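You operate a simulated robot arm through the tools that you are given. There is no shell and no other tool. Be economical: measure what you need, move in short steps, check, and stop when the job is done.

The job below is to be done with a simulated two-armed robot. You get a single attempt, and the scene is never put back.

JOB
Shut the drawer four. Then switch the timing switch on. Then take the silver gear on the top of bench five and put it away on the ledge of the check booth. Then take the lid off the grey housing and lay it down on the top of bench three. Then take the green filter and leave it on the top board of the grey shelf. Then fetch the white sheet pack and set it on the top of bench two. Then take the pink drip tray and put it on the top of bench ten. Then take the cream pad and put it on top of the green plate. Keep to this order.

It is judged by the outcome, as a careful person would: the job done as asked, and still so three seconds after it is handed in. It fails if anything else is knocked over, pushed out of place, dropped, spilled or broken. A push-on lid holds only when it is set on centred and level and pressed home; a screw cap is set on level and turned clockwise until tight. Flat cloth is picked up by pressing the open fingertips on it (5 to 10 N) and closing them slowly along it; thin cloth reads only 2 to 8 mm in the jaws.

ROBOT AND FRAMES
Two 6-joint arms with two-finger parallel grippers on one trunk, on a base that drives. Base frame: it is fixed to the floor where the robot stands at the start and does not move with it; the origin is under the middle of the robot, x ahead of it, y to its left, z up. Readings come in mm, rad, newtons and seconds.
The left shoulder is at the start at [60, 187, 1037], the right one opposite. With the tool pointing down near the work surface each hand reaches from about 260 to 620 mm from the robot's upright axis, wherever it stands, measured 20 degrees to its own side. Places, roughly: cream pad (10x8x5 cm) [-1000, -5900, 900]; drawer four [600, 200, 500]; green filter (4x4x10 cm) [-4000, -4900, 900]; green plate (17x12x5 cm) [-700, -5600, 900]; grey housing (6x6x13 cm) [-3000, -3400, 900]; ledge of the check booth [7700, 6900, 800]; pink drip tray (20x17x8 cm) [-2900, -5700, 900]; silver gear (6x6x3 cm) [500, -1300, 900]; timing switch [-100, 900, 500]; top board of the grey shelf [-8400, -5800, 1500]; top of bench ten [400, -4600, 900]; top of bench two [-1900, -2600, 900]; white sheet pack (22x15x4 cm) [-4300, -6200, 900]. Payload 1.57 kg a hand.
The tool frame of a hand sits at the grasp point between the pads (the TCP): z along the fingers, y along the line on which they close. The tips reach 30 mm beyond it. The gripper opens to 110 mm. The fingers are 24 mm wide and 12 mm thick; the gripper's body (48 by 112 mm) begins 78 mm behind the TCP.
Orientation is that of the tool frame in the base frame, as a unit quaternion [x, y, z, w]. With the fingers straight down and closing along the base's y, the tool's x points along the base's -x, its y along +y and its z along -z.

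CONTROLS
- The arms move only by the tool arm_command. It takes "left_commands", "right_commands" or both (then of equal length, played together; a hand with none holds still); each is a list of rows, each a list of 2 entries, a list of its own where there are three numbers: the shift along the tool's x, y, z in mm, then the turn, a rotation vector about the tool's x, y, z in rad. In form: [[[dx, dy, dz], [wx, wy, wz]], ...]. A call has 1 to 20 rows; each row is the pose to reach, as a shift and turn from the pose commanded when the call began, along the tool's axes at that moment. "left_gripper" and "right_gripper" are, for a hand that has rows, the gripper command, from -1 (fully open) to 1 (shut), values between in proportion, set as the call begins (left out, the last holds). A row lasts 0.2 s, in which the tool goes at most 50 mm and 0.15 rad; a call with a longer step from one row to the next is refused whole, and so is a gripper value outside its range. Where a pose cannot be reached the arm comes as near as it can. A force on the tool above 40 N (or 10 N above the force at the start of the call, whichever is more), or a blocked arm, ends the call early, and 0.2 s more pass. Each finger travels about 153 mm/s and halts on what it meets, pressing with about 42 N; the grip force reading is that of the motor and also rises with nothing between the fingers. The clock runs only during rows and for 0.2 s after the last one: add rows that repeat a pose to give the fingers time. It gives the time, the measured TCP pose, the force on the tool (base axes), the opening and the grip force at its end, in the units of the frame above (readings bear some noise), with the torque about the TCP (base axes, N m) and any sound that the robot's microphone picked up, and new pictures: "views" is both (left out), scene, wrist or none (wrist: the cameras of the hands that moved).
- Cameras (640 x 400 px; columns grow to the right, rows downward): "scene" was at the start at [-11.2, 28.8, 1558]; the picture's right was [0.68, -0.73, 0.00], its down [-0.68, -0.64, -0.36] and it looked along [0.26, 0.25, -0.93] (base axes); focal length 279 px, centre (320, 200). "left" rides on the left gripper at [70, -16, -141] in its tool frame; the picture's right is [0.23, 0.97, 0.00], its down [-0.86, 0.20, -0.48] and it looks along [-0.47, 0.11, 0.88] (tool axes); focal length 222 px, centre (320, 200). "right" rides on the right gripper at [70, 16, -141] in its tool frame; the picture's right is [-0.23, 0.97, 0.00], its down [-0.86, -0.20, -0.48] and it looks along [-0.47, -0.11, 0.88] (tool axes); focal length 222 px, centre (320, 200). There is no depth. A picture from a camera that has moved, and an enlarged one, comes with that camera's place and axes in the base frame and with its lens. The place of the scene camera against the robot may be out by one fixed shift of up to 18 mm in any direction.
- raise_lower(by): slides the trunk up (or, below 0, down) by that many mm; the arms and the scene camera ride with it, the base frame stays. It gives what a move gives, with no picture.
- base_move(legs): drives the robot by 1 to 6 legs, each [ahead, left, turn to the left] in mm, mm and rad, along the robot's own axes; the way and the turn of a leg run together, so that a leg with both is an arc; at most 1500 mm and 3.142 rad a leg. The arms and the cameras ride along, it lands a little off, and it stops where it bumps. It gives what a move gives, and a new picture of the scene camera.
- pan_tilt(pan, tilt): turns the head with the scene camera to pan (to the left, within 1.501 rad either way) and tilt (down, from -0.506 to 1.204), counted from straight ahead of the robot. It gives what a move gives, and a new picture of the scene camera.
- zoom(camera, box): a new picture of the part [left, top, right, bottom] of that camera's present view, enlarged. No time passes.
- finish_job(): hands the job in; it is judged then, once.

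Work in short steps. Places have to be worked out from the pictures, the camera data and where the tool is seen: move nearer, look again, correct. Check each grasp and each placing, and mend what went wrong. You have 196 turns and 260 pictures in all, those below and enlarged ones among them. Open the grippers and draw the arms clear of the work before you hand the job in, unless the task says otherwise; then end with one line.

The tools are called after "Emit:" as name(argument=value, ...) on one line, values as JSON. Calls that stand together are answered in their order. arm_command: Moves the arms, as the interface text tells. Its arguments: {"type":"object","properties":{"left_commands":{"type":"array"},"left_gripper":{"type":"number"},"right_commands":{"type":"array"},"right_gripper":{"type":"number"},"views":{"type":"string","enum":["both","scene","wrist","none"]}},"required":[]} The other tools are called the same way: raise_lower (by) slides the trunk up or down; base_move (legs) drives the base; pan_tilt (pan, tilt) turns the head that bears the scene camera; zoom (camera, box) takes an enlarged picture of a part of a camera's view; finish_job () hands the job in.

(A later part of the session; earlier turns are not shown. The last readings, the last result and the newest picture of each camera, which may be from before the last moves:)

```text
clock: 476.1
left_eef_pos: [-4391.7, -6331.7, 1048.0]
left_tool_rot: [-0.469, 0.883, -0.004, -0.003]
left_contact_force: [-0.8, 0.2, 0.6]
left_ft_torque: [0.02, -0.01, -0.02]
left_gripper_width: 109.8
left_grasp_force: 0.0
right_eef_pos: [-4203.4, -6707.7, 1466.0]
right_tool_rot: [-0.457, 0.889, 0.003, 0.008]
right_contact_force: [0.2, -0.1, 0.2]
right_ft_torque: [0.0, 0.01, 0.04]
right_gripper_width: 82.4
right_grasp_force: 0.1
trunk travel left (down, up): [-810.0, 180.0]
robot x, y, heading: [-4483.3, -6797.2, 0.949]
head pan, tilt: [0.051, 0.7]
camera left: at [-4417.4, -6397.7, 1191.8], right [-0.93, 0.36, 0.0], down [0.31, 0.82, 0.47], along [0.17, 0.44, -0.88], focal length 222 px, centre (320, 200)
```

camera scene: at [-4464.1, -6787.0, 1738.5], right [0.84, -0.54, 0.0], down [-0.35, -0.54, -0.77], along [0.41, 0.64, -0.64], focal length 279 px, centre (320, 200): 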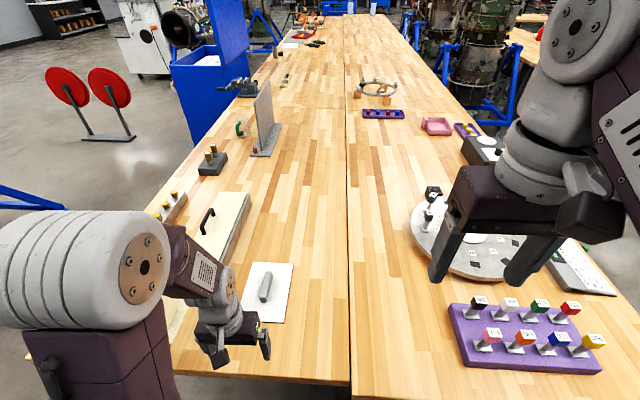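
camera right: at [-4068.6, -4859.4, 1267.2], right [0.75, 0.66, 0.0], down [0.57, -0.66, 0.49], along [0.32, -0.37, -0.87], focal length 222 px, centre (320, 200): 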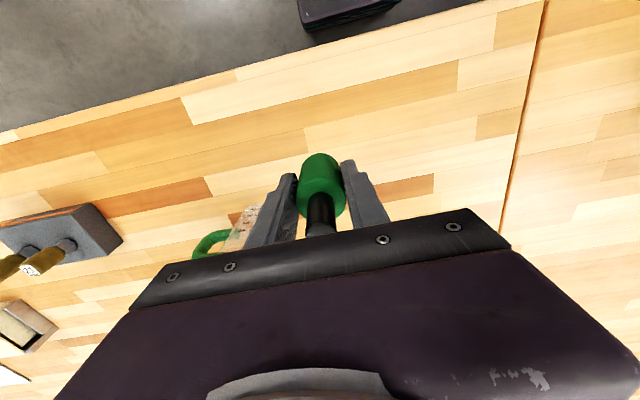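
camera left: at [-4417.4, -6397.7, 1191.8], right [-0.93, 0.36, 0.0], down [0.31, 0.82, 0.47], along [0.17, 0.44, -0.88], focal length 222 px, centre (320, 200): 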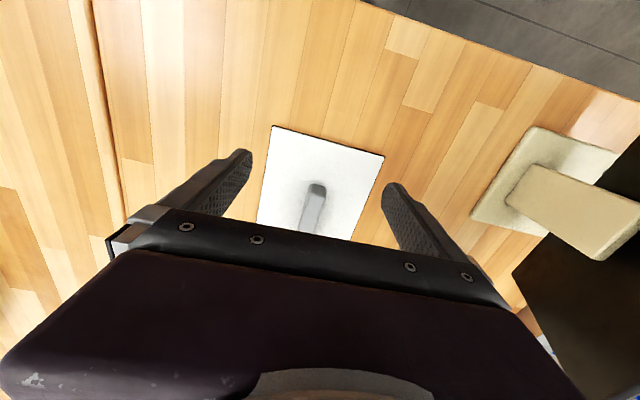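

Handle centre ≈ [-4348, -6250], along my heading. Move over it and descend to TCP z≈950, then close.

Emit:
arm_command(left_commands=[[[-40, 5, 0], [0, 0, 0]], [[-80, 10, 0], [0, 0, 0]], [[-92, 12, 30], [0, 0, 0]], [[-92, 12, 60], [0, 0, 0]], [[-92, 12, 80], [0, 0, 0]], [[-92, 12, 92], [0, 0, 0]], [[-92, 12, 98], [0, 0, 0]], [[-92, 12, 98], [0, 0, 0]]], views="wrist")

```text
clock: 477.9
left_eef_pos: [-4351.8, -6250.7, 950.9]
left_tool_rot: [-0.469, 0.883, -0.003, -0.003]
left_contact_force: [0.1, -1.3, 0.7]
left_ft_torque: [0.01, -0.01, -0.03]
left_gripper_width: 110.0
left_grasp_force: 0.1
right_eef_pos: [-4202.4, -6706.5, 1465.5]
right_tool_rot: [-0.458, 0.889, 0.003, 0.008]
right_contact_force: [0.0, 0.6, 0.2]
right_ft_torque: [0.01, 0.02, 0.01]
right_gripper_width: 82.7
right_grasp_force: 0.1
trunk travel left (down, up): [-810.0, 180.0]
robot x, y, heading: [-4484.2, -6797.9, 0.948]
head pan, tilt: [0.051, 0.7]
camera left: at [-4377.0, -6315.3, 1093.7], right [-0.93, 0.36, 0.0], down [0.31, 0.82, 0.47], along [0.17, 0.44, -0.88], focal length 222 px, centre (320, 200)
```

left: 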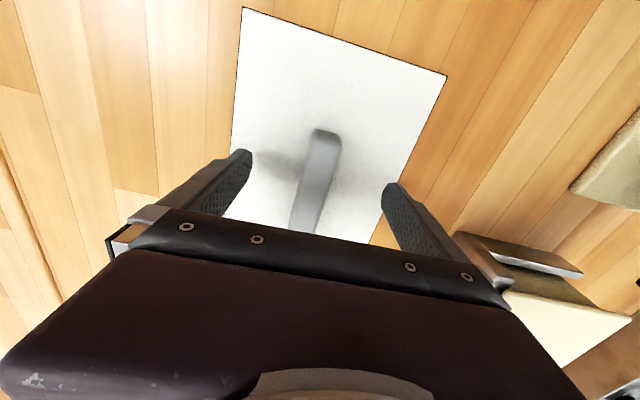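

Emit:
arm_command(left_commands=[[[0, 0, 2], [0, 0, 0]], [[0, 0, 2], [0, 0, 0]], [[0, 0, 2], [0, 0, 0]], [[0, 0, -20], [0, 0, 0]], [[0, 0, -60], [0, 0, 0]], [[0, 0, -105], [0, 0, 0]], [[0, 0, -150], [0, 0, 0]], [[0, 0, -190], [0, 0, 0]], [[0, 0, -190], [0, 0, 0]]], left_gripper=1, views="wrist")

```text
clock: 479.9
left_eef_pos: [-4352.9, -6246.6, 1140.9]
left_tool_rot: [-0.469, 0.883, -0.003, -0.004]
left_contact_force: [-1.1, 0.3, -0.9]
left_ft_torque: [-0.01, -0.02, 0.03]
left_gripper_width: 22.7
left_grasp_force: 35.9
right_eef_pos: [-4201.0, -6707.8, 1464.7]
right_tool_rot: [-0.457, 0.889, 0.004, 0.009]
right_contact_force: [0.0, -0.5, 0.8]
right_ft_torque: [-0.03, 0.02, -0.01]
right_gripper_width: 82.3
right_grasp_force: 0.1
trunk travel left (down, up): [-810.0, 180.0]
robot x, y, heading: [-4481.1, -6799.5, 0.952]
head pan, tilt: [0.051, 0.7]
camera left: at [-4378.7, -6312.4, 1284.0], right [-0.93, 0.36, 0.0], down [0.32, 0.83, 0.47], along [0.17, 0.44, -0.88], focal length 222 px, centre (320, 200)
```

left: 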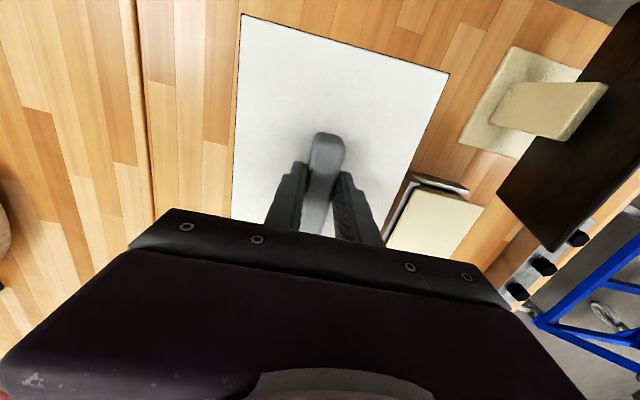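

Pack held by its handle. Retract and carry it back round: out from the bench end, west, down the aisle, turn to face the benches, and pass west of the cart to bench two.

Emit:
arm_command(left_commands=[[[40, 0, -20], [0, 0, 0]], [[80, 0, -40], [0, 0, 0]], [[120, 0, -60], [0, 0, 0]], [[150, 0, -60], [0, 0, 0]], [[150, 0, -60], [0, 0, 0]]], views="none")

Emit:
base_move(legs=[[-560, 0, 0], [0, 1000, 0], [0, 570, 0], [1150, 0, 0], [1150, 0, 0]])

```text
clock: 481.1
left_eef_pos: [-4436.5, -6370.6, 1203.5]
left_tool_rot: [-0.469, 0.883, -0.004, -0.004]
left_contact_force: [0.1, -0.2, -1.0]
left_ft_torque: [-0.01, 0.01, -0.02]
left_gripper_width: 23.3
left_grasp_force: 35.4
right_eef_pos: [-4202.2, -6706.5, 1463.8]
right_tool_rot: [-0.457, 0.89, 0.004, 0.008]
right_contact_force: [-0.5, -0.8, 0.4]
right_ft_torque: [-0.03, 0.02, -0.02]
right_gripper_width: 82.4
right_grasp_force: 0.1
trunk travel left (down, up): [-810.0, 180.0]
robot x, y, heading: [-4480.8, -6797.4, 0.951]
head pan, tilt: [0.051, 0.7]
```

```text
clock: 502.9
left_eef_pos: [-4658.8, -4064.7, 1204.6]
left_tool_rot: [-0.461, 0.887, -0.003, -0.003]
left_contact_force: [0.6, -0.4, -0.2]
left_ft_torque: [-0.01, 0.0, -0.01]
left_gripper_width: 23.3
left_grasp_force: 35.8
right_eef_pos: [-4430.5, -4405.3, 1466.3]
right_tool_rot: [-0.45, 0.893, 0.004, 0.008]
right_contact_force: [0.6, 0.0, -0.1]
right_ft_torque: [-0.02, 0.01, 0.02]
right_gripper_width: 82.5
right_grasp_force: 0.1
trunk travel left (down, up): [-810.0, 180.0]
robot x, y, heading: [-4711.9, -4494.7, 0.93]
head pan, tilt: [0.051, 0.7]
camera scene: at [-4692.7, -4479.0, 1738.5], right [0.83, -0.55, 0.0], down [-0.36, -0.54, -0.77], along [0.42, 0.64, -0.64], focal length 279 px, centre (320, 200)
```

scene: 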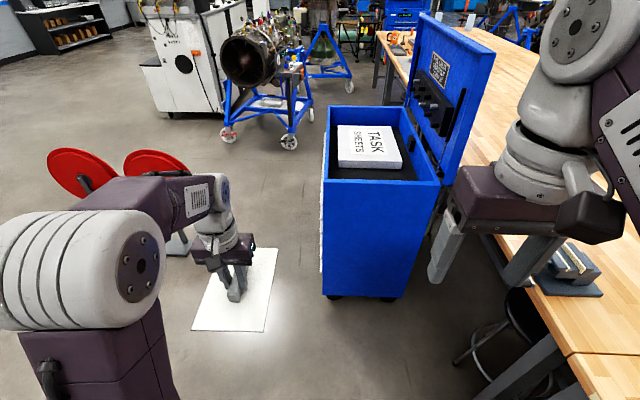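

Path clear. Turn to face the benches, back off west of the cart, strafe to D≈3620, and move in.

Emit:
base_move(legs=[[0, 0, -1.54], [-460, 0, 0], [0, 1100, 0], [0, 1090, 0], [780, 0, 0]])

```text
clock: 509.2
left_eef_pos: [-4559.0, -4299.3, 1202.8]
left_tool_rot: [0.255, 0.967, 0.0, -0.007]
left_contact_force: [1.1, -0.3, -1.6]
left_ft_torque: [0.06, 0.05, -0.02]
left_gripper_width: 23.4
left_grasp_force: 36.0
right_eef_pos: [-4874.6, -4560.2, 1463.6]
right_tool_rot: [0.267, 0.964, -0.003, 0.007]
right_contact_force: [0.9, -0.5, 0.2]
right_ft_torque: [0.0, 0.05, -0.02]
right_gripper_width: 82.4
right_grasp_force: 0.1
trunk travel left (down, up): [-810.0, 180.0]
robot x, y, heading: [-4990.2, -4287.8, -0.541]
head pan, tilt: [0.051, 0.7]
stopped in leg 2: the robot was blocked; the commanded pose is now the measured one
camera scene: at [-4956.5, -4307.4, 1738.4], right [-0.47, -0.88, 0.0], down [-0.57, 0.3, -0.76], along [0.67, -0.36, -0.65], focal length 279 px, centre (320, 200)
```

scene: 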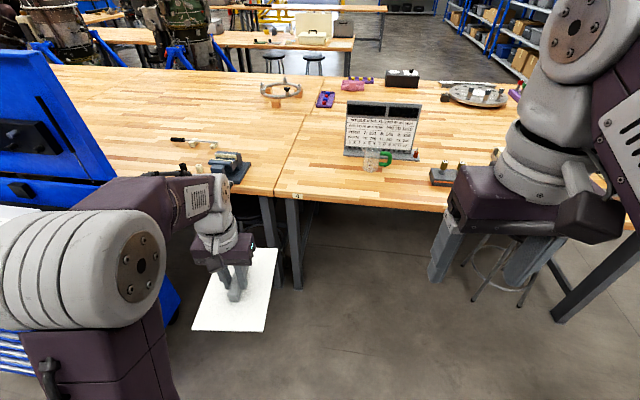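

Something's behind me there (engine 3's stand). Step forward, shift left first to my earlier track, then continue.

Emit:
base_move(legs=[[70, 0, -0.07], [0, 330, 0], [-160, 0, 0], [0, 930, 0], [0, 930, 0], [780, 0, 0]])

```text
clock: 525.8
left_eef_pos: [-2747.9, -2843.7, 1204.4]
left_tool_rot: [0.264, 0.965, 0.0, -0.005]
left_contact_force: [-0.5, -0.3, -1.5]
left_ft_torque: [-0.01, 0.01, 0.0]
left_gripper_width: 23.0
left_grasp_force: 35.2
right_eef_pos: [-3069.5, -3098.3, 1464.9]
right_tool_rot: [0.277, 0.961, -0.003, 0.009]
right_contact_force: [-1.2, -0.1, -0.6]
right_ft_torque: [0.05, -0.04, -0.02]
right_gripper_width: 82.7
right_grasp_force: 0.2
trunk travel left (down, up): [-810.0, 180.0]
robot x, y, heading: [-3173.6, -2827.4, -0.558]
head pan, tilt: [0.051, 0.7]
camera scene: at [-3148.0, -2843.5, 1738.5], right [-0.49, -0.87, 0.0], down [-0.56, 0.31, -0.77], along [0.67, -0.37, -0.64], focal length 279 px, centre (320, 200)
```

scene: 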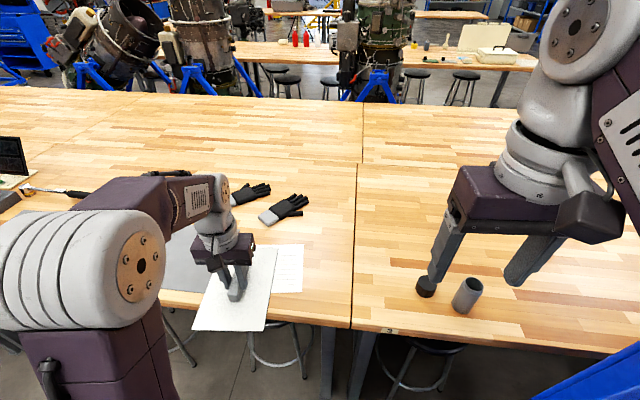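

The free strip on bench two between the worksheet and the seam is ~177 mm wide, centred at [-2628, -3161]. Align heading and move in 80 mm.

Emit:
base_move(legs=[[80, -30, -0.065]])

```text
clock: 526.9
left_eef_pos: [-2701.7, -2938.5, 1204.4]
left_tool_rot: [0.295, 0.955, -0.002, -0.004]
left_contact_force: [0.4, 1.0, -1.0]
left_ft_torque: [-0.04, 0.02, 0.0]
left_gripper_width: 23.3
left_grasp_force: 35.7
right_eef_pos: [-3041.7, -3170.1, 1466.4]
right_tool_rot: [0.309, 0.951, -0.006, 0.011]
right_contact_force: [0.1, 0.7, -0.2]
right_ft_torque: [-0.04, -0.04, -0.03]
right_gripper_width: 82.6
right_grasp_force: 0.0
trunk travel left (down, up): [-810.0, 180.0]
robot x, y, heading: [-3124.6, -2895.9, -0.626]
head pan, tilt: [0.051, 0.7]
camera scene: at [-3100.9, -2909.0, 1738.6], right [-0.54, -0.84, 0.0], down [-0.54, 0.35, -0.77], along [0.64, -0.42, -0.64], focal length 279 px, centre (320, 200)
```

scene: 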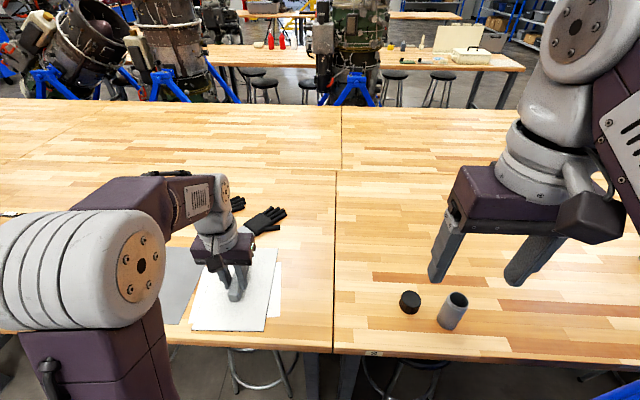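

Carry the pack over the strip and lower to just above the bench, then check.

Emit:
arm_command(left_commands=[[[-35, -28, 0], [0, 0, 0]], [[-70, -56, 0], [0, 0, 0]], [[-105, -84, 0], [0, 0, 0]], [[-140, -112, 20], [0, 0, 0]], [[-170, -135, 50], [0, 0, 0]], [[-188, -146, 90], [0, 0, 0.01]], [[-188, -146, 135], [0, 0, 0.017]], [[-188, -146, 180], [0, 0, 0.017]], [[-188, -146, 215], [0, 0, 0.017]], [[-188, -146, 225], [0, 0, 0.017]], [[-188, -146, 225], [0, 0, 0.017]]], views="both")

```text
clock: 529.2
left_eef_pos: [-2628.2, -3167.5, 978.5]
left_tool_rot: [0.304, 0.953, 0.0, -0.005]
left_contact_force: [-0.7, 0.3, -0.9]
left_ft_torque: [0.04, 0.0, -0.02]
left_gripper_width: 23.2
left_grasp_force: 35.8
right_eef_pos: [-3037.5, -3174.9, 1464.6]
right_tool_rot: [0.308, 0.951, -0.004, 0.009]
right_contact_force: [-0.2, 0.2, 0.7]
right_ft_torque: [0.02, -0.02, 0.01]
right_gripper_width: 82.6
right_grasp_force: 0.3
trunk travel left (down, up): [-810.0, 180.0]
robot x, y, heading: [-3125.3, -2893.8, -0.625]
head pan, tilt: [0.051, 0.7]
camera scene: at [-3097.3, -2915.4, 1738.5], right [-0.54, -0.84, 0.0], down [-0.54, 0.35, -0.76], along [0.64, -0.42, -0.64], focal length 279 px, centre (320, 200)
camera left: at [-2693.7, -3140.8, 1121.0], right [0.38, 0.93, 0.0], down [0.82, -0.33, 0.47], along [0.43, -0.18, -0.88], focal length 222 px, centre (320, 200)
```

scene: 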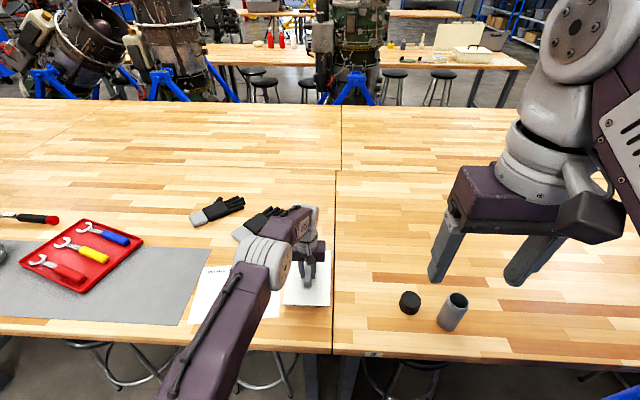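
left: 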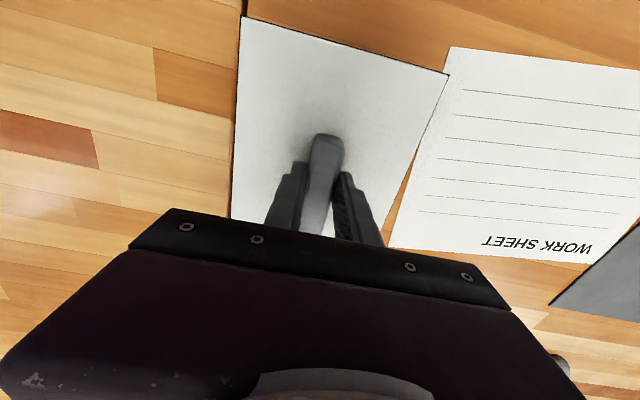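

Pack sits between worksheet and seam. Lower to contact, release and rise.

Emit:
arm_command(left_commands=[[[0, 0, 10], [0, 0, 0]], [[0, 0, 18], [0, 0, 0]], [[0, 0, 24], [0, 0, 0]], [[0, 0, 29], [0, 0, 0]], [[0, 0, 33], [0, 0, 0]]], views="none")

Emit:
arm_command(left_commands=[[[0, 0, 0], [0, 0, 0]], [[0, 0, 0], [0, 0, 0]], [[0, 0, 0], [0, 0, 0]], [[0, 0, -45], [0, 0, 0]], [[0, 0, -90], [0, 0, 0]], [[0, 0, -135], [0, 0, 0]], [[0, 0, -160], [0, 0, 0]], [[40, 20, -160], [0, 0, 0]], [[80, 40, -160], [0, 0, 0]], [[120, 60, -160], [0, 0, 0]], [[160, 90, -160], [0, 0, 0]], [[190, 120, -160], [0, 0, 0]]], left_gripper=-0.7, views="scene")

```text
clock: 530.5
left_eef_pos: [-2628.8, -3169.7, 948.1]
left_tool_rot: [0.303, 0.953, -0.004, -0.001]
left_contact_force: [2.9, 1.9, 25.7]
left_ft_torque: [0.06, -0.27, 0.02]
left_gripper_width: 23.4
left_grasp_force: 35.9
right_eef_pos: [-3040.0, -3172.9, 1466.8]
right_tool_rot: [0.307, 0.952, -0.005, 0.01]
right_contact_force: [-0.4, 0.7, 0.0]
right_ft_torque: [-0.01, -0.01, 0.04]
right_gripper_width: 82.5
right_grasp_force: 0.1
trunk travel left (down, up): [-810.0, 180.0]
robot x, y, heading: [-3130.1, -2890.4, -0.623]
head pan, tilt: [0.051, 0.7]
```

```text
clock: 533.0
left_eef_pos: [-2713.6, -2961.1, 1107.8]
left_tool_rot: [0.304, 0.953, -0.002, -0.005]
left_contact_force: [0.7, -0.9, 0.3]
left_ft_torque: [-0.04, 0.0, -0.01]
left_gripper_width: 93.8
left_grasp_force: 0.1
right_eef_pos: [-3038.9, -3173.2, 1466.6]
right_tool_rot: [0.308, 0.951, -0.003, 0.009]
right_contact_force: [0.1, 0.0, -0.2]
right_ft_torque: [-0.01, -0.01, 0.0]
right_gripper_width: 82.5
right_grasp_force: 0.1
trunk travel left (down, up): [-810.0, 180.0]
robot x, y, heading: [-3127.2, -2893.1, -0.627]
head pan, tilt: [0.051, 0.7]
camera scene: at [-3097.8, -2912.9, 1738.5], right [-0.54, -0.84, 0.0], down [-0.54, 0.35, -0.77], along [0.64, -0.42, -0.64], focal length 279 px, centre (320, 200)
```

scene: 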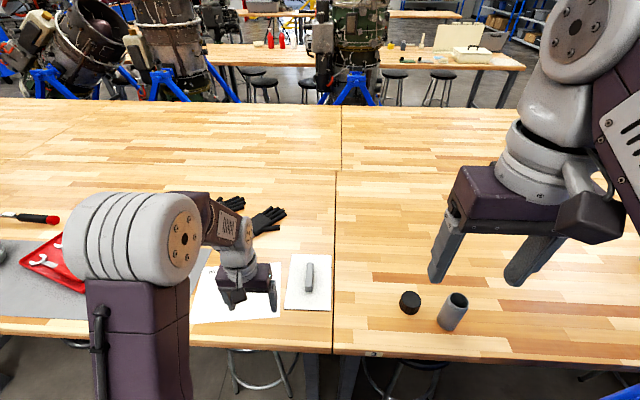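

Pack is on bench two. Now the pink tray (≈[-2869, -5720]), reachable from the east side. Retrace the route to the far end, then go east.

Emit:
base_move(legs=[[-780, 0, 0.012], [0, -940, 0], [0, -940, 0], [440, 0, 0], [0, -1300, 0], [0, -1300, 0]])

```text
clock: 560.9
left_eef_pos: [-5544.8, -6439.4, 1107.6]
left_tool_rot: [0.291, 0.957, 0.001, -0.005]
left_contact_force: [-0.4, 0.1, 0.1]
left_ft_torque: [0.0, -0.02, 0.01]
left_gripper_width: 93.5
left_grasp_force: 0.0
right_eef_pos: [-5864.5, -6660.4, 1464.5]
right_tool_rot: [0.294, 0.956, -0.003, 0.008]
right_contact_force: [-0.1, 0.3, 0.4]
right_ft_torque: [0.01, 0.02, 0.0]
right_gripper_width: 82.6
right_grasp_force: 0.1
trunk travel left (down, up): [-810.0, 180.0]
robot x, y, heading: [-5965.7, -6385.2, -0.598]
head pan, tilt: [0.051, 0.7]
camera scene: at [-5930.9, -6402.8, 1738.5], right [-0.52, -0.85, 0.0], down [-0.55, 0.33, -0.76], along [0.65, -0.4, -0.64], focal length 279 px, centre (320, 200)
```

scene: 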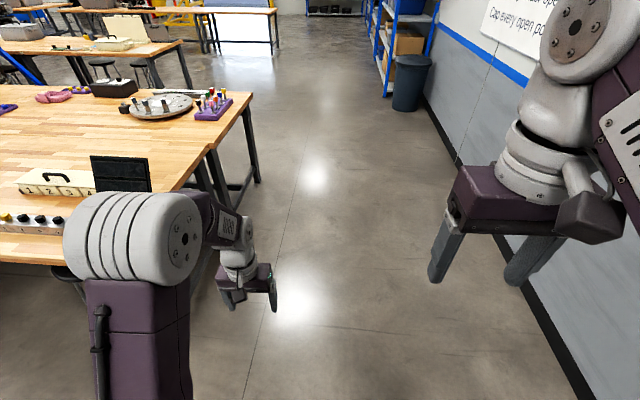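

Corridor is clear. Drive 2830 mm east and turn to face along the east aisle.

Emit:
base_move(legs=[[1415, 0, -0.012], [1415, 0, 0], [0, 0, 1.563]])

```text
clock: 578.5
left_eef_pos: [-3597.6, -7603.5, 1107.7]
left_tool_rot: [-0.467, 0.884, -0.004, -0.003]
left_contact_force: [0.4, 0.0, -0.2]
left_ft_torque: [0.01, -0.01, 0.01]
left_gripper_width: 93.5
left_grasp_force: 0.1
right_eef_pos: [-3379.5, -7927.5, 1464.8]
right_tool_rot: [-0.462, 0.887, 0.003, 0.009]
right_contact_force: [-0.1, -0.4, -0.4]
right_ft_torque: [0.02, 0.01, -0.03]
right_gripper_width: 82.4
right_grasp_force: 0.0
trunk travel left (down, up): [-810.0, 180.0]
robot x, y, heading: [-3656.7, -8021.3, 0.959]
head pan, tilt: [0.051, 0.7]
camera scene: at [-3639.1, -8007.8, 1738.5], right [0.85, -0.53, 0.0], down [-0.34, -0.55, -0.76], along [0.4, 0.65, -0.64], focal length 279 px, centre (320, 200)
```

scene: 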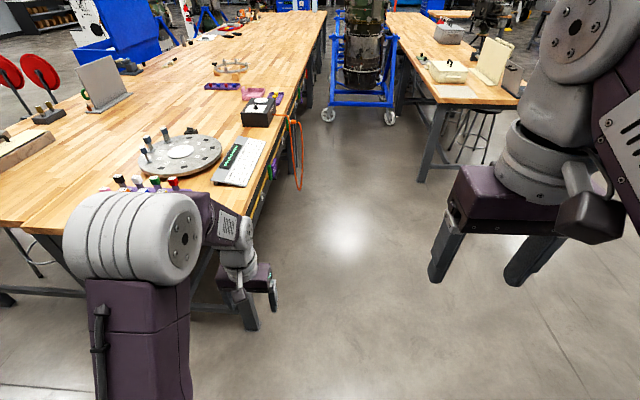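

East aisle is clear down to D≈4000. Drive to D≈5640, turn left to face the bench with the tray.

Emit:
base_move(legs=[[1217, 0, 0], [1217, 0, 0], [0, 0, 1.57]])

```text
clock: 594.2
left_eef_pos: [-2682.4, -5984.7, 1107.7]
left_tool_rot: [0.957, -0.289, 0.006, -0.001]
left_contact_force: [-0.1, 0.0, 0.6]
left_ft_torque: [0.04, 0.0, -0.02]
left_gripper_width: 93.6
left_grasp_force: 0.1
right_eef_pos: [-2363.5, -5761.8, 1464.2]
right_tool_rot: [0.956, -0.293, -0.008, -0.004]
right_contact_force: [-0.3, 0.5, 0.3]
right_ft_torque: [0.0, 0.0, -0.01]
right_gripper_width: 82.4
right_grasp_force: 0.1
trunk travel left (down, up): [-810.0, 180.0]
robot x, y, heading: [-2262.2, -6038.8, 2.549]
head pan, tilt: [0.051, 0.7]
camera scene: at [-2280.3, -6038.5, 1738.5], right [0.52, 0.86, 0.0], down [0.55, -0.33, -0.76], along [-0.65, 0.4, -0.64], focal length 279 px, centre (320, 200)
```

scene: 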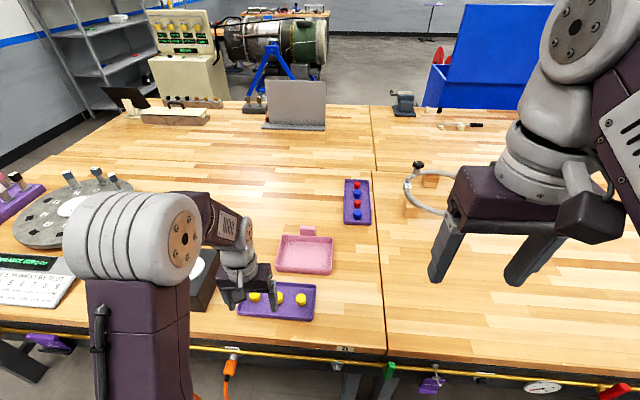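

Emit:
zoom(camera="scene", box=[230, 210, 380, 330])

```text
3.33 times, centred on (305, 270) of scene
camera zoom: at [-2280.3, -6038.5, 1738.5], right [0.52, 0.86, 0.0], down [0.55, -0.33, -0.76], along [-0.65, 0.4, -0.64], focal length 929 px, centre (370, -33)
```

zoom: 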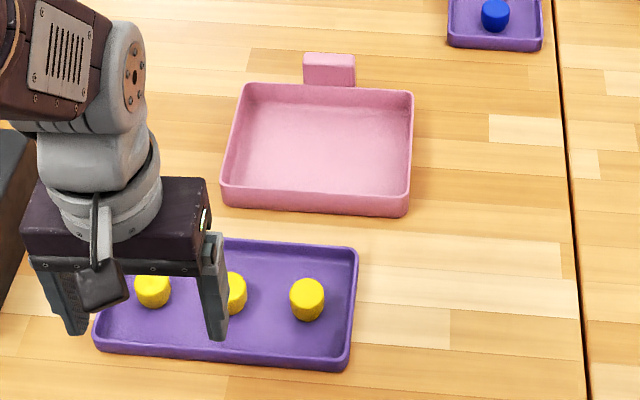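

The tray has a block handle at its far side, ~[-2923, -5695]. Move in 140 mm and bring the left hand toward it.

Emit:
base_move(legs=[[140, 0, 0]])

Emit:
arm_command(left_commands=[[[-40, -20, 0], [0, 0, 0]], [[-80, -40, 0], [0, 0, 0]], [[-120, -65, 0], [0, 0, 0]], [[-150, -90, 0], [0, 0, 0]], [[-165, -105, 0], [0, 0, 0]], [[-165, -105, 0], [0, 0, 0]]], left_gripper=-1, views="wrist")

```text
clock: 595.5
left_eef_pos: [-2795.9, -5907.6, 1108.3]
left_tool_rot: [0.958, -0.288, 0.005, 0.0]
left_contact_force: [1.3, 0.3, 0.3]
left_ft_torque: [-0.01, 0.01, -0.01]
left_gripper_width: 93.5
left_grasp_force: 0.0
right_eef_pos: [-2477.5, -5686.0, 1466.5]
right_tool_rot: [0.956, -0.293, -0.01, -0.004]
right_contact_force: [-0.5, -0.1, 0.1]
right_ft_torque: [0.0, 0.04, 0.0]
right_gripper_width: 82.4
right_grasp_force: 0.0
trunk travel left (down, up): [-810.0, 180.0]
robot x, y, heading: [-2382.4, -5964.5, 2.548]
head pan, tilt: [0.051, 0.7]
camera scene: at [-2393.4, -5962.3, 1738.6], right [0.52, 0.86, 0.0], down [0.55, -0.33, -0.77], along [-0.66, 0.4, -0.64], focal length 279 px, centre (320, 200)
```

scene: 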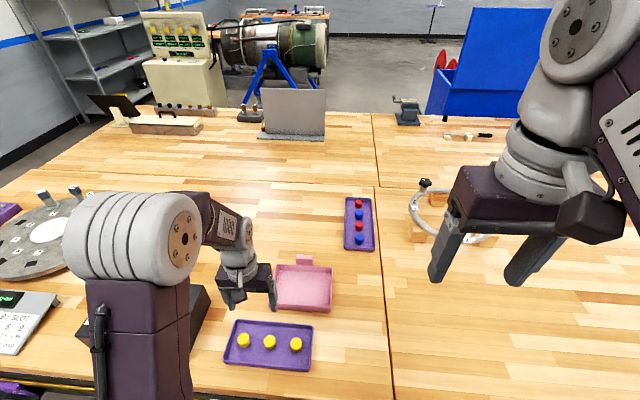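

```text
clock: 596.9
left_eef_pos: [-2878.1, -5725.3, 1106.1]
left_tool_rot: [0.958, -0.288, 0.006, 0.0]
left_contact_force: [0.0, 0.5, -0.5]
left_ft_torque: [0.02, 0.0, 0.03]
left_gripper_width: 110.0
left_grasp_force: 0.0
right_eef_pos: [-2479.1, -5684.2, 1464.8]
right_tool_rot: [0.956, -0.293, -0.01, -0.004]
right_contact_force: [0.1, -0.9, -0.4]
right_ft_torque: [-0.02, 0.01, 0.0]
right_gripper_width: 82.7
right_grasp_force: 0.1
trunk travel left (down, up): [-810.0, 180.0]
robot x, y, heading: [-2379.2, -5958.8, 2.545]
head pan, tilt: [0.051, 0.7]
camera left: at [-2812.6, -5750.5, 1249.6], right [-0.35, -0.94, 0.0], down [-0.83, 0.31, 0.47], along [-0.44, 0.16, -0.88], focal length 222 px, centre (320, 200)
```

left: 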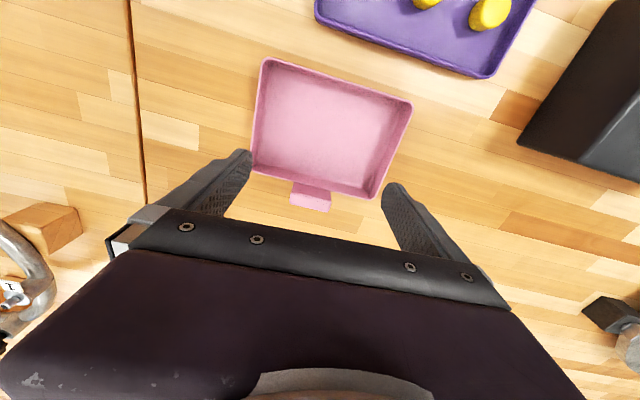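

Handle estimated ~85 mm ahead. Move and lower to z≈1015 to look again.

Emit:
arm_command(left_commands=[[[-40, 4, 10], [0, 0, 0]], [[-75, 9, 40], [0, 0, 0]], [[-80, 9, 80], [0, 0, 0]], [[-80, 9, 92], [0, 0, 0]], [[-80, 9, 92], [0, 0, 0]]], views="wrist")

```text
clock: 598.1
left_eef_pos: [-2925.0, -5711.0, 1016.7]
left_tool_rot: [0.957, -0.289, 0.006, 0.0]
left_contact_force: [0.0, 0.1, -0.1]
left_ft_torque: [0.02, 0.02, 0.01]
left_gripper_width: 109.8
left_grasp_force: 0.0
left hand out of reach, approached as far as the arm can: row 2, 3, 4, 5
right_eef_pos: [-2480.8, -5683.5, 1465.8]
right_tool_rot: [0.956, -0.293, -0.009, -0.003]
right_contact_force: [0.1, 0.2, 0.4]
right_ft_torque: [0.01, -0.02, -0.05]
right_gripper_width: 82.6
right_grasp_force: 0.1
trunk travel left (down, up): [-810.0, 180.0]
robot x, y, heading: [-2379.5, -5965.0, 2.549]
head pan, tilt: [0.051, 0.7]
camera left: at [-2860.6, -5736.5, 1160.3], right [-0.35, -0.94, 0.0], down [-0.83, 0.31, 0.47], along [-0.44, 0.16, -0.88], focal length 222 px, centre (320, 200)
```

left: 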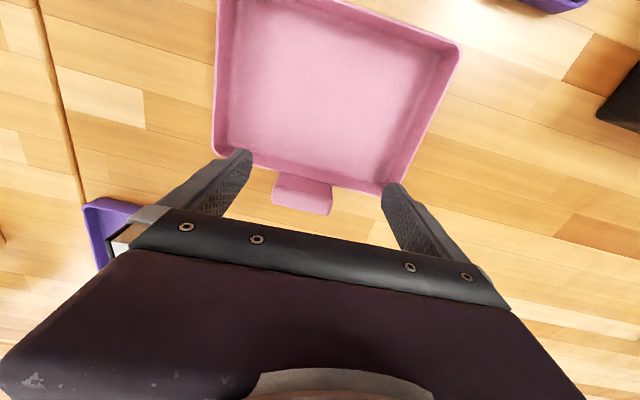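

The far handle is at my reach limit; the tray's left side wall (mid ≈[-2925, -5826]) is closer and better balanced. Move there, fingers straddling the wall, and look.

Emit:
arm_command(left_commands=[[[25, 35, 0], [0, 0, 0]], [[50, 70, 0], [0, 0, 0]], [[65, 95, 0], [0, 0, 0]], [[65, 95, 25], [0, 0, 0]], [[65, 95, 25], [0, 0, 0]]], left_gripper=0.1, views="wrist")

```text
clock: 599.3
left_eef_pos: [-2926.3, -5825.2, 994.1]
left_tool_rot: [0.957, -0.288, 0.005, -0.001]
left_contact_force: [0.7, 0.6, 0.0]
left_ft_torque: [-0.02, -0.05, 0.02]
left_gripper_width: 49.7
left_grasp_force: 0.1
right_eef_pos: [-2480.9, -5683.9, 1465.4]
right_tool_rot: [0.956, -0.292, -0.01, -0.004]
right_contact_force: [-1.0, 0.8, -0.1]
right_ft_torque: [-0.01, -0.01, -0.02]
right_gripper_width: 82.8
right_grasp_force: 0.1
trunk travel left (down, up): [-810.0, 180.0]
robot x, y, heading: [-2380.1, -5966.0, 2.549]
head pan, tilt: [0.051, 0.7]
camera left: at [-2860.7, -5850.2, 1136.9], right [-0.35, -0.94, 0.0], down [-0.83, 0.31, 0.47], along [-0.44, 0.16, -0.88], focal length 222 px, centre (320, 200)
```

left: 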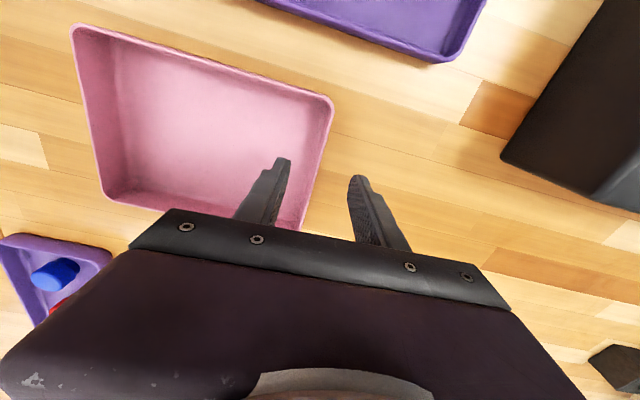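

The wall is exactly between the fingers. Advance 8 mm, descend 50 mm, and close.

Emit:
arm_command(left_commands=[[[-8, 0, 20], [0, 0, 0]], [[-8, 0, 38], [0, 0, 0]], [[-8, 0, 46], [0, 0, 0]], [[-8, 0, 52], [0, 0, 0]], [[-8, 0, 52], [0, 0, 0]]], views="none")

Emit:
arm_command(left_commands=[[[0, 0, 0], [0, 0, 0]], [[0, 0, 0], [0, 0, 0]], [[0, 0, 0], [0, 0, 0]], [[0, 0, -15], [0, 0, 0]], [[0, 0, -40], [0, 0, 0]], [[0, 0, -80], [0, 0, 0]], [[0, 0, -120], [0, 0, 0]], [[0, 0, -150], [0, 0, 0]], [[0, 0, -150], [0, 0, 0]]], left_gripper=1, views="wrist")

```text
clock: 600.5
left_eef_pos: [-2931.8, -5821.5, 942.1]
left_tool_rot: [0.958, -0.288, 0.005, 0.0]
left_contact_force: [-0.1, 0.0, 1.6]
left_ft_torque: [-0.03, 0.01, -0.02]
left_gripper_width: 49.5
left_grasp_force: 0.1
right_eef_pos: [-2480.1, -5682.8, 1465.0]
right_tool_rot: [0.956, -0.293, -0.009, -0.003]
right_contact_force: [-1.1, 0.6, -0.4]
right_ft_torque: [0.01, -0.02, 0.01]
right_gripper_width: 82.4
right_grasp_force: 0.1
trunk travel left (down, up): [-810.0, 180.0]
robot x, y, heading: [-2379.1, -5961.3, 2.55]
head pan, tilt: [0.051, 0.7]
```

```text
clock: 602.5
left_eef_pos: [-2933.5, -5822.3, 1091.1]
left_tool_rot: [0.957, -0.289, 0.006, 0.0]
left_contact_force: [-0.9, -0.5, -3.1]
left_ft_torque: [-0.31, 0.08, -0.01]
left_gripper_width: 2.9
left_grasp_force: 23.7
right_eef_pos: [-2481.2, -5683.9, 1464.3]
right_tool_rot: [0.956, -0.293, -0.009, -0.003]
right_contact_force: [0.5, 0.1, -0.9]
right_ft_torque: [0.03, 0.04, -0.01]
right_gripper_width: 82.3
right_grasp_force: 0.1
trunk travel left (down, up): [-810.0, 180.0]
robot x, y, heading: [-2381.6, -5959.4, 2.551]
head pan, tilt: [0.051, 0.7]
camera left: at [-2867.5, -5845.9, 1234.3], right [-0.35, -0.94, 0.0], down [-0.83, 0.31, 0.47], along [-0.44, 0.16, -0.88], focal length 222 px, centre (320, 200)
```

left: 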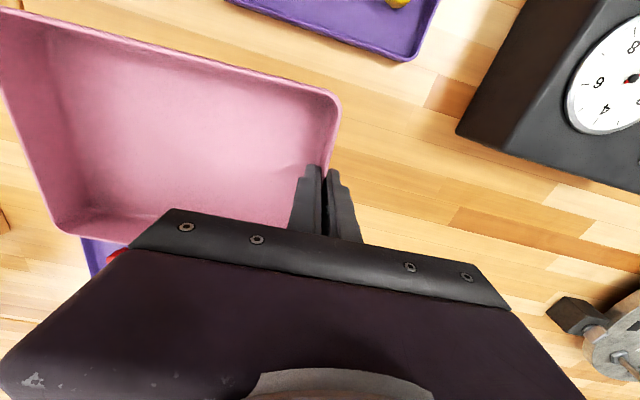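

Tray held by its side wall, level. Retract it, back away from the bench, go south past the second bench row's end and turn to face east.

Emit:
arm_command(left_commands=[[[40, 0, -30], [0, 0, 0]], [[80, 0, -50], [0, 0, 0]], [[120, 0, -60], [0, 0, 0]], [[150, 0, -60], [0, 0, 0]], [[150, 0, -60], [0, 0, 0]]], views="none")

Emit:
base_move(legs=[[-320, 0, 0], [0, 900, 0], [0, 0, 3.14]])

```text
clock: 603.7
left_eef_pos: [-2808.6, -5902.6, 1153.3]
left_tool_rot: [0.958, -0.287, 0.006, 0.001]
left_contact_force: [-0.1, 0.8, -3.6]
left_ft_torque: [-0.31, 0.06, -0.03]
left_gripper_width: 2.6
left_grasp_force: 23.5
right_eef_pos: [-2480.0, -5683.4, 1465.3]
right_tool_rot: [0.956, -0.293, -0.008, -0.003]
right_contact_force: [-0.2, -0.2, 0.1]
right_ft_torque: [-0.02, 0.03, -0.01]
right_gripper_width: 82.4
right_grasp_force: 0.1
trunk travel left (down, up): [-810.0, 180.0]
robot x, y, heading: [-2382.0, -5961.9, 2.549]
head pan, tilt: [0.051, 0.7]
```

```text
clock: 617.5
left_eef_pos: [-2189.8, -6957.1, 1153.7]
left_tool_rot: [0.3, 0.954, 0.001, -0.006]
left_contact_force: [0.3, -0.1, -3.0]
left_ft_torque: [0.3, -0.05, 0.04]
left_gripper_width: 2.8
left_grasp_force: 24.0
right_eef_pos: [-2524.0, -7168.7, 1464.4]
right_tool_rot: [0.305, 0.952, -0.004, 0.009]
right_contact_force: [-0.3, -0.8, -1.0]
right_ft_torque: [0.0, 0.02, 0.0]
right_gripper_width: 82.4
right_grasp_force: 0.1
trunk travel left (down, up): [-810.0, 180.0]
robot x, y, heading: [-2616.4, -6887.7, -0.619]
head pan, tilt: [0.051, 0.7]
camera scene: at [-2585.2, -6909.0, 1738.5], right [-0.54, -0.84, 0.0], down [-0.54, 0.35, -0.76], along [0.64, -0.41, -0.64], focal length 279 px, centre (320, 200)
```

scene: 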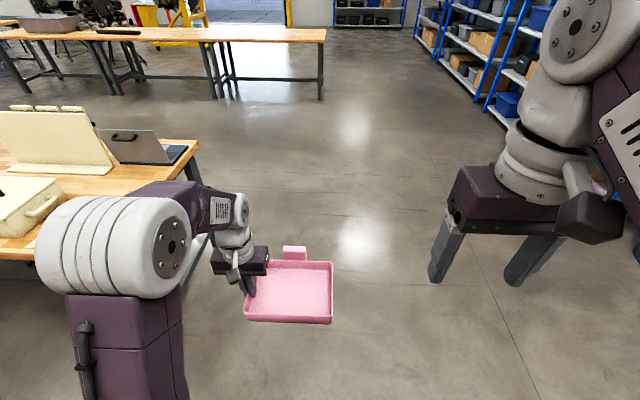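

Wide free floor to the east. Drive east, turn north along the second row's east side.

Emit:
base_move(legs=[[1020, 0, 0], [1020, 0, 0], [0, 0, 1.574], [1100, 0, 0], [1100, 0, 0]])

```text
clock: 641.9
left_eef_pos: [463.4, -5958.2, 1154.3]
left_tool_rot: [-0.448, 0.894, -0.004, -0.004]
left_contact_force: [-0.3, 0.4, -2.6]
left_ft_torque: [0.11, 0.29, -0.02]
left_gripper_width: 3.0
left_grasp_force: 23.8
right_eef_pos: [662.8, -6300.2, 1464.2]
right_tool_rot: [-0.443, 0.896, 0.003, 0.009]
right_contact_force: [0.6, -0.6, -0.8]
right_ft_torque: [0.02, -0.03, 0.01]
right_gripper_width: 82.4
right_grasp_force: 0.1
trunk travel left (down, up): [-810.0, 180.0]
robot x, y, heading: [382.4, -6381.9, 0.919]
head pan, tilt: [0.051, 0.7]
camera scene: at [400.3, -6370.0, 1738.5], right [0.82, -0.57, 0.0], down [-0.36, -0.53, -0.77], along [0.43, 0.63, -0.64], focal length 279 px, centre (320, 200)
```

scene: 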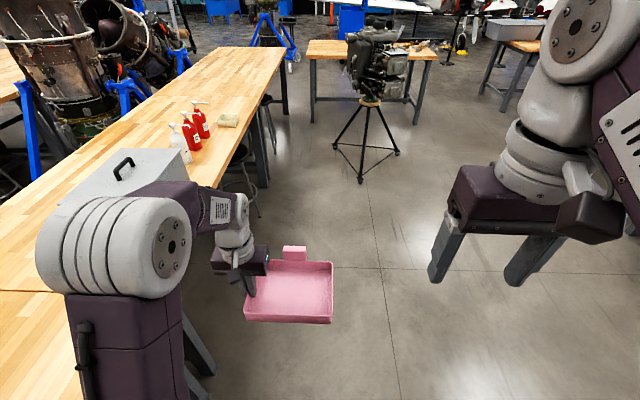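

Bench ten (D 2050–3860) is ahead on the left, with a case, spray bottles and a sponge. Drive to D≈2930 and turn to face it.

Emit:
base_move(legs=[[735, 0, 0.036], [735, 0, 0], [0, 0, 1.57]])

```text
clock: 653.3
left_eef_pos: [814.4, -5124.9, 1152.2]
left_tool_rot: [0.955, -0.297, 0.005, -0.001]
left_contact_force: [0.3, -0.3, -2.7]
left_ft_torque: [-0.26, 0.03, 0.01]
left_gripper_width: 2.6
left_grasp_force: 24.2
right_eef_pos: [1148.1, -4913.2, 1464.0]
right_tool_rot: [0.953, -0.302, -0.008, -0.004]
right_contact_force: [-0.9, -0.3, -0.4]
right_ft_torque: [0.0, 0.0, -0.04]
right_gripper_width: 82.4
right_grasp_force: 0.0
trunk travel left (down, up): [-810.0, 180.0]
robot x, y, heading: [1238.0, -5194.8, 2.523]
head pan, tilt: [0.051, 0.7]
camera scene: at [1226.5, -5191.1, 1738.5], right [0.53, 0.85, 0.0], down [0.54, -0.34, -0.76], along [-0.65, 0.41, -0.64], focal length 279 px, centre (320, 200)
```

scene: 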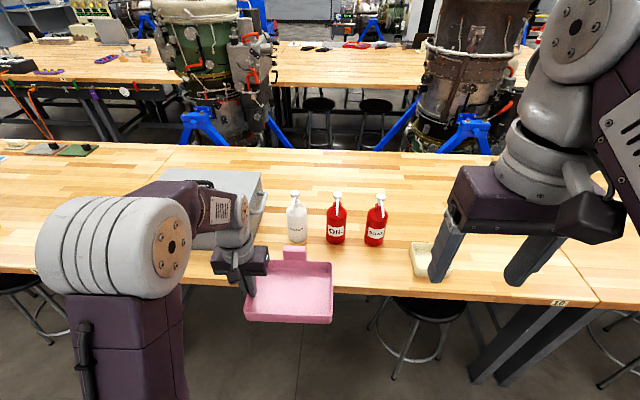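

Tag "10" confirms bench ten. The free area is right of the sponge; shift 780 mm right and 120 mm in.

Emit:
base_move(legs=[[120, 0, 0.01], [0, -780, 0]])

```text
clock: 658.4
left_eef_pos: [1170.7, -4408.7, 1152.9]
left_tool_rot: [0.955, -0.298, 0.006, 0.0]
left_contact_force: [0.8, -1.1, -3.2]
left_ft_torque: [-0.33, 0.07, -0.01]
left_gripper_width: 2.6
left_grasp_force: 23.7
right_eef_pos: [1505.2, -4195.8, 1465.7]
right_tool_rot: [0.953, -0.303, -0.009, -0.004]
right_contact_force: [1.2, -0.2, -0.1]
right_ft_torque: [0.02, 0.0, 0.01]
right_gripper_width: 82.4
right_grasp_force: 0.0
trunk travel left (down, up): [-810.0, 180.0]
robot x, y, heading: [1599.3, -4473.9, 2.527]
head pan, tilt: [0.051, 0.7]
camera scene: at [1582.4, -4475.2, 1738.5], right [0.53, 0.85, 0.0], down [0.55, -0.34, -0.76], along [-0.65, 0.41, -0.64], focal length 279 px, centre (320, 200)
```

scene: 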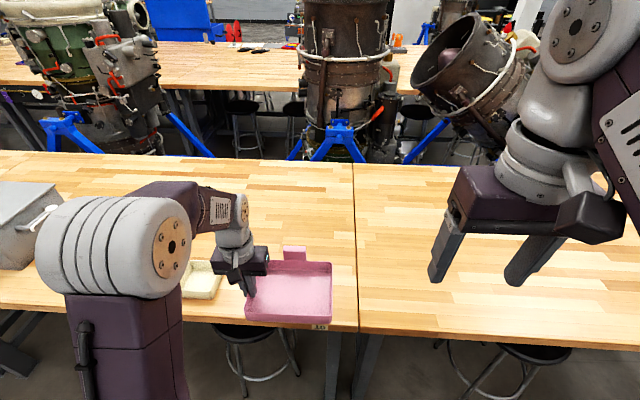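

Tray centre lines up with the free area (sponge to the left, seam to the right). Extend 157 mm and lower to just above the bench.

Emit:
arm_command(left_commands=[[[-40, 0, 0], [0, 0, 0]], [[-80, 0, 10], [0, 0, 0]], [[-120, 0, 30], [0, 0, 0]], [[-150, 0, 65], [0, 0, 0]], [[-157, 0, 110], [0, 0, 0]], [[-157, 0, 155], [0, 0, 0]], [[-157, 0, 185], [0, 0, 0]], [[-157, 0, 198], [0, 0, 0]], [[-157, 0, 204], [0, 0, 0]], [[-157, 0, 209], [0, 0, 0]], [[-157, 0, 213], [0, 0, 0]], [[-157, 0, 217], [0, 0, 0]]], views="scene")

```text
clock: 661.0
left_eef_pos: [1045.5, -4318.5, 935.9]
left_tool_rot: [0.955, -0.298, 0.003, 0.0]
left_contact_force: [-3.5, -0.8, 22.4]
left_ft_torque: [-0.41, 0.1, 0.04]
left_gripper_width: 2.6
left_grasp_force: 23.8
right_eef_pos: [1507.7, -4197.5, 1466.4]
right_tool_rot: [0.953, -0.303, -0.01, -0.004]
right_contact_force: [0.0, 0.6, -0.2]
right_ft_torque: [0.0, -0.01, -0.03]
right_gripper_width: 82.6
right_grasp_force: 0.0
trunk travel left (down, up): [-810.0, 180.0]
robot x, y, heading: [1599.5, -4477.7, 2.524]
head pan, tilt: [0.051, 0.7]
camera scene: at [1587.1, -4475.7, 1738.9], right [0.53, 0.85, 0.0], down [0.54, -0.34, -0.77], along [-0.65, 0.41, -0.64], focal length 279 px, centre (320, 200)
```

scene: 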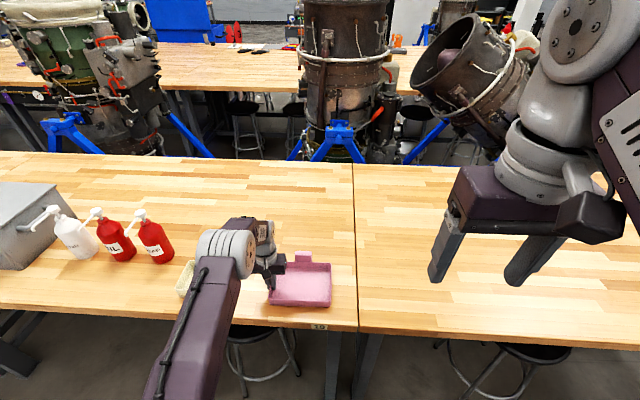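

Tray rests on bench ten. Open slightly, rise, and retract.

Emit:
arm_command(left_commands=[[[0, 0, -2], [0, 0, 0]], [[0, 0, -2], [0, 0, 0]], [[0, 0, -2], [0, 0, 0]], [[0, 0, -45], [0, 0, 0]], [[0, 0, -90], [0, 0, 0]], [[0, 0, -135], [0, 0, 0]], [[0, 0, -180], [0, 0, 0]], [[40, 0, -190], [0, 0, 0]], [[80, 0, -190], [0, 0, 0]], [[120, 0, -190], [0, 0, 0]], [[160, 0, -190], [0, 0, 0]]], left_gripper=0.3, views="scene")

```text
clock: 663.4
left_eef_pos: [1176.0, -4410.9, 1126.6]
left_tool_rot: [0.955, -0.298, 0.004, 0.0]
left_contact_force: [-0.4, 0.3, -1.0]
left_ft_torque: [0.0, 0.06, -0.02]
left_gripper_width: 38.9
left_grasp_force: 0.0
right_eef_pos: [1508.1, -4197.2, 1465.9]
right_tool_rot: [0.953, -0.303, -0.009, -0.004]
right_contact_force: [0.0, -0.7, -0.3]
right_ft_torque: [0.0, 0.04, -0.03]
right_gripper_width: 82.4
right_grasp_force: 0.0
trunk travel left (down, up): [-810.0, 180.0]
robot x, y, heading: [1598.6, -4480.3, 2.525]
head pan, tilt: [0.051, 0.7]
camera scene: at [1585.8, -4475.7, 1738.5], right [0.53, 0.85, 0.0], down [0.54, -0.34, -0.77], along [-0.65, 0.41, -0.64], focal length 279 px, centre (320, 200)
```

scene: 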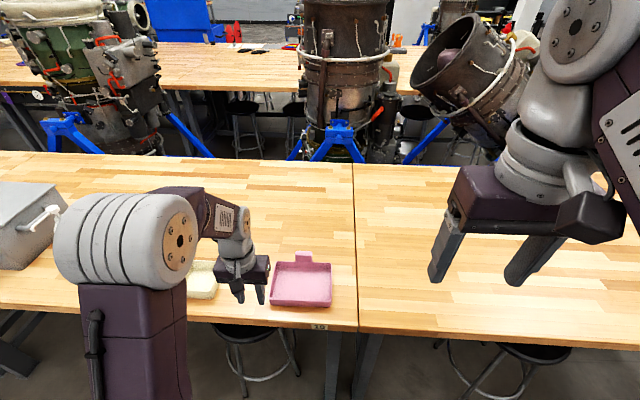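

Tray placed. Last job: the cream pad and green plate, on the second row's south bench near its west edge (plate ≈[-779, -5648], pad ≈[-1090, -5969]). Retrace south and round to the west aisle.

Emit:
base_move(legs=[[-120, 0, 0], [0, 1470, 0], [0, 1470, 0], [0, 1460, 0], [1075, 0, 0], [1075, 0, 0]])

Emit:
base_move(legs=[[0, 0, 3.14], [0, 1380, 0]])

```text
clock: 695.3
left_eef_pos: [-3028.8, -6790.8, 1125.6]
left_tool_rot: [0.955, -0.297, 0.006, 0.0]
left_contact_force: [0.7, -0.2, 0.0]
left_ft_torque: [0.02, 0.03, -0.02]
left_gripper_width: 38.6
left_grasp_force: 0.0
right_eef_pos: [-2697.0, -6575.8, 1465.5]
right_tool_rot: [0.953, -0.303, -0.009, -0.004]
right_contact_force: [-0.2, -0.7, 0.2]
right_ft_torque: [-0.01, 0.04, -0.01]
right_gripper_width: 82.6
right_grasp_force: 0.1
trunk travel left (down, up): [-810.0, 180.0]
robot x, y, heading: [-2605.4, -6854.8, 2.529]
head pan, tilt: [0.051, 0.7]
camera scene: at [-2619.0, -6854.4, 1738.5], right [0.53, 0.85, 0.0], down [0.54, -0.34, -0.77], along [-0.65, 0.41, -0.64], focal length 279 px, centre (320, 200)
```

scene: 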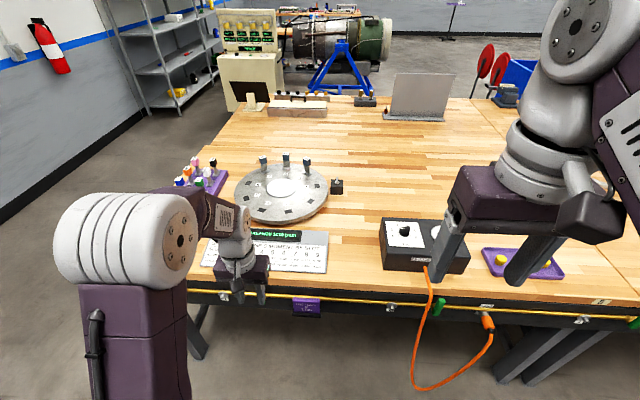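

```text
clock: 709.5
left_eef_pos: [-1426.8, -5789.5, 1125.7]
left_tool_rot: [0.288, 0.957, 0.0, -0.005]
left_contact_force: [-1.0, 0.0, -0.1]
left_ft_torque: [0.02, 0.02, -0.03]
left_gripper_width: 38.6
left_grasp_force: 0.1
right_eef_pos: [-1754.0, -6009.4, 1464.3]
right_tool_rot: [0.294, 0.956, -0.003, 0.009]
right_contact_force: [0.6, 0.1, 1.0]
right_ft_torque: [0.02, 0.05, 0.05]
right_gripper_width: 82.4
right_grasp_force: 0.1
trunk travel left (down, up): [-810.0, 180.0]
robot x, y, heading: [-1853.8, -5731.3, -0.592]
head pan, tilt: [0.051, 0.7]
camera scene: at [-1820.9, -5751.9, 1738.5], right [-0.52, -0.86, 0.0], down [-0.55, 0.33, -0.76], along [0.65, -0.4, -0.64], focal length 279 px, centre (320, 200)
```

scene: 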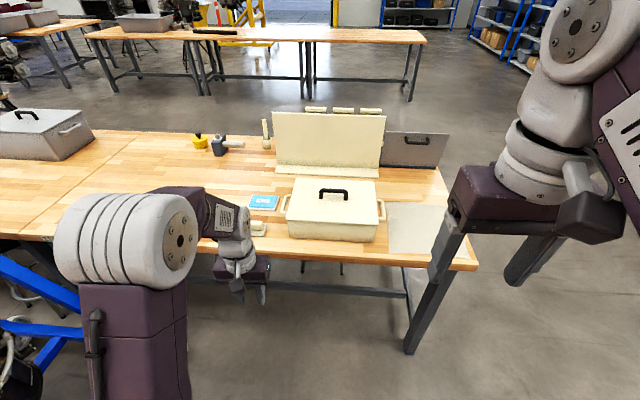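

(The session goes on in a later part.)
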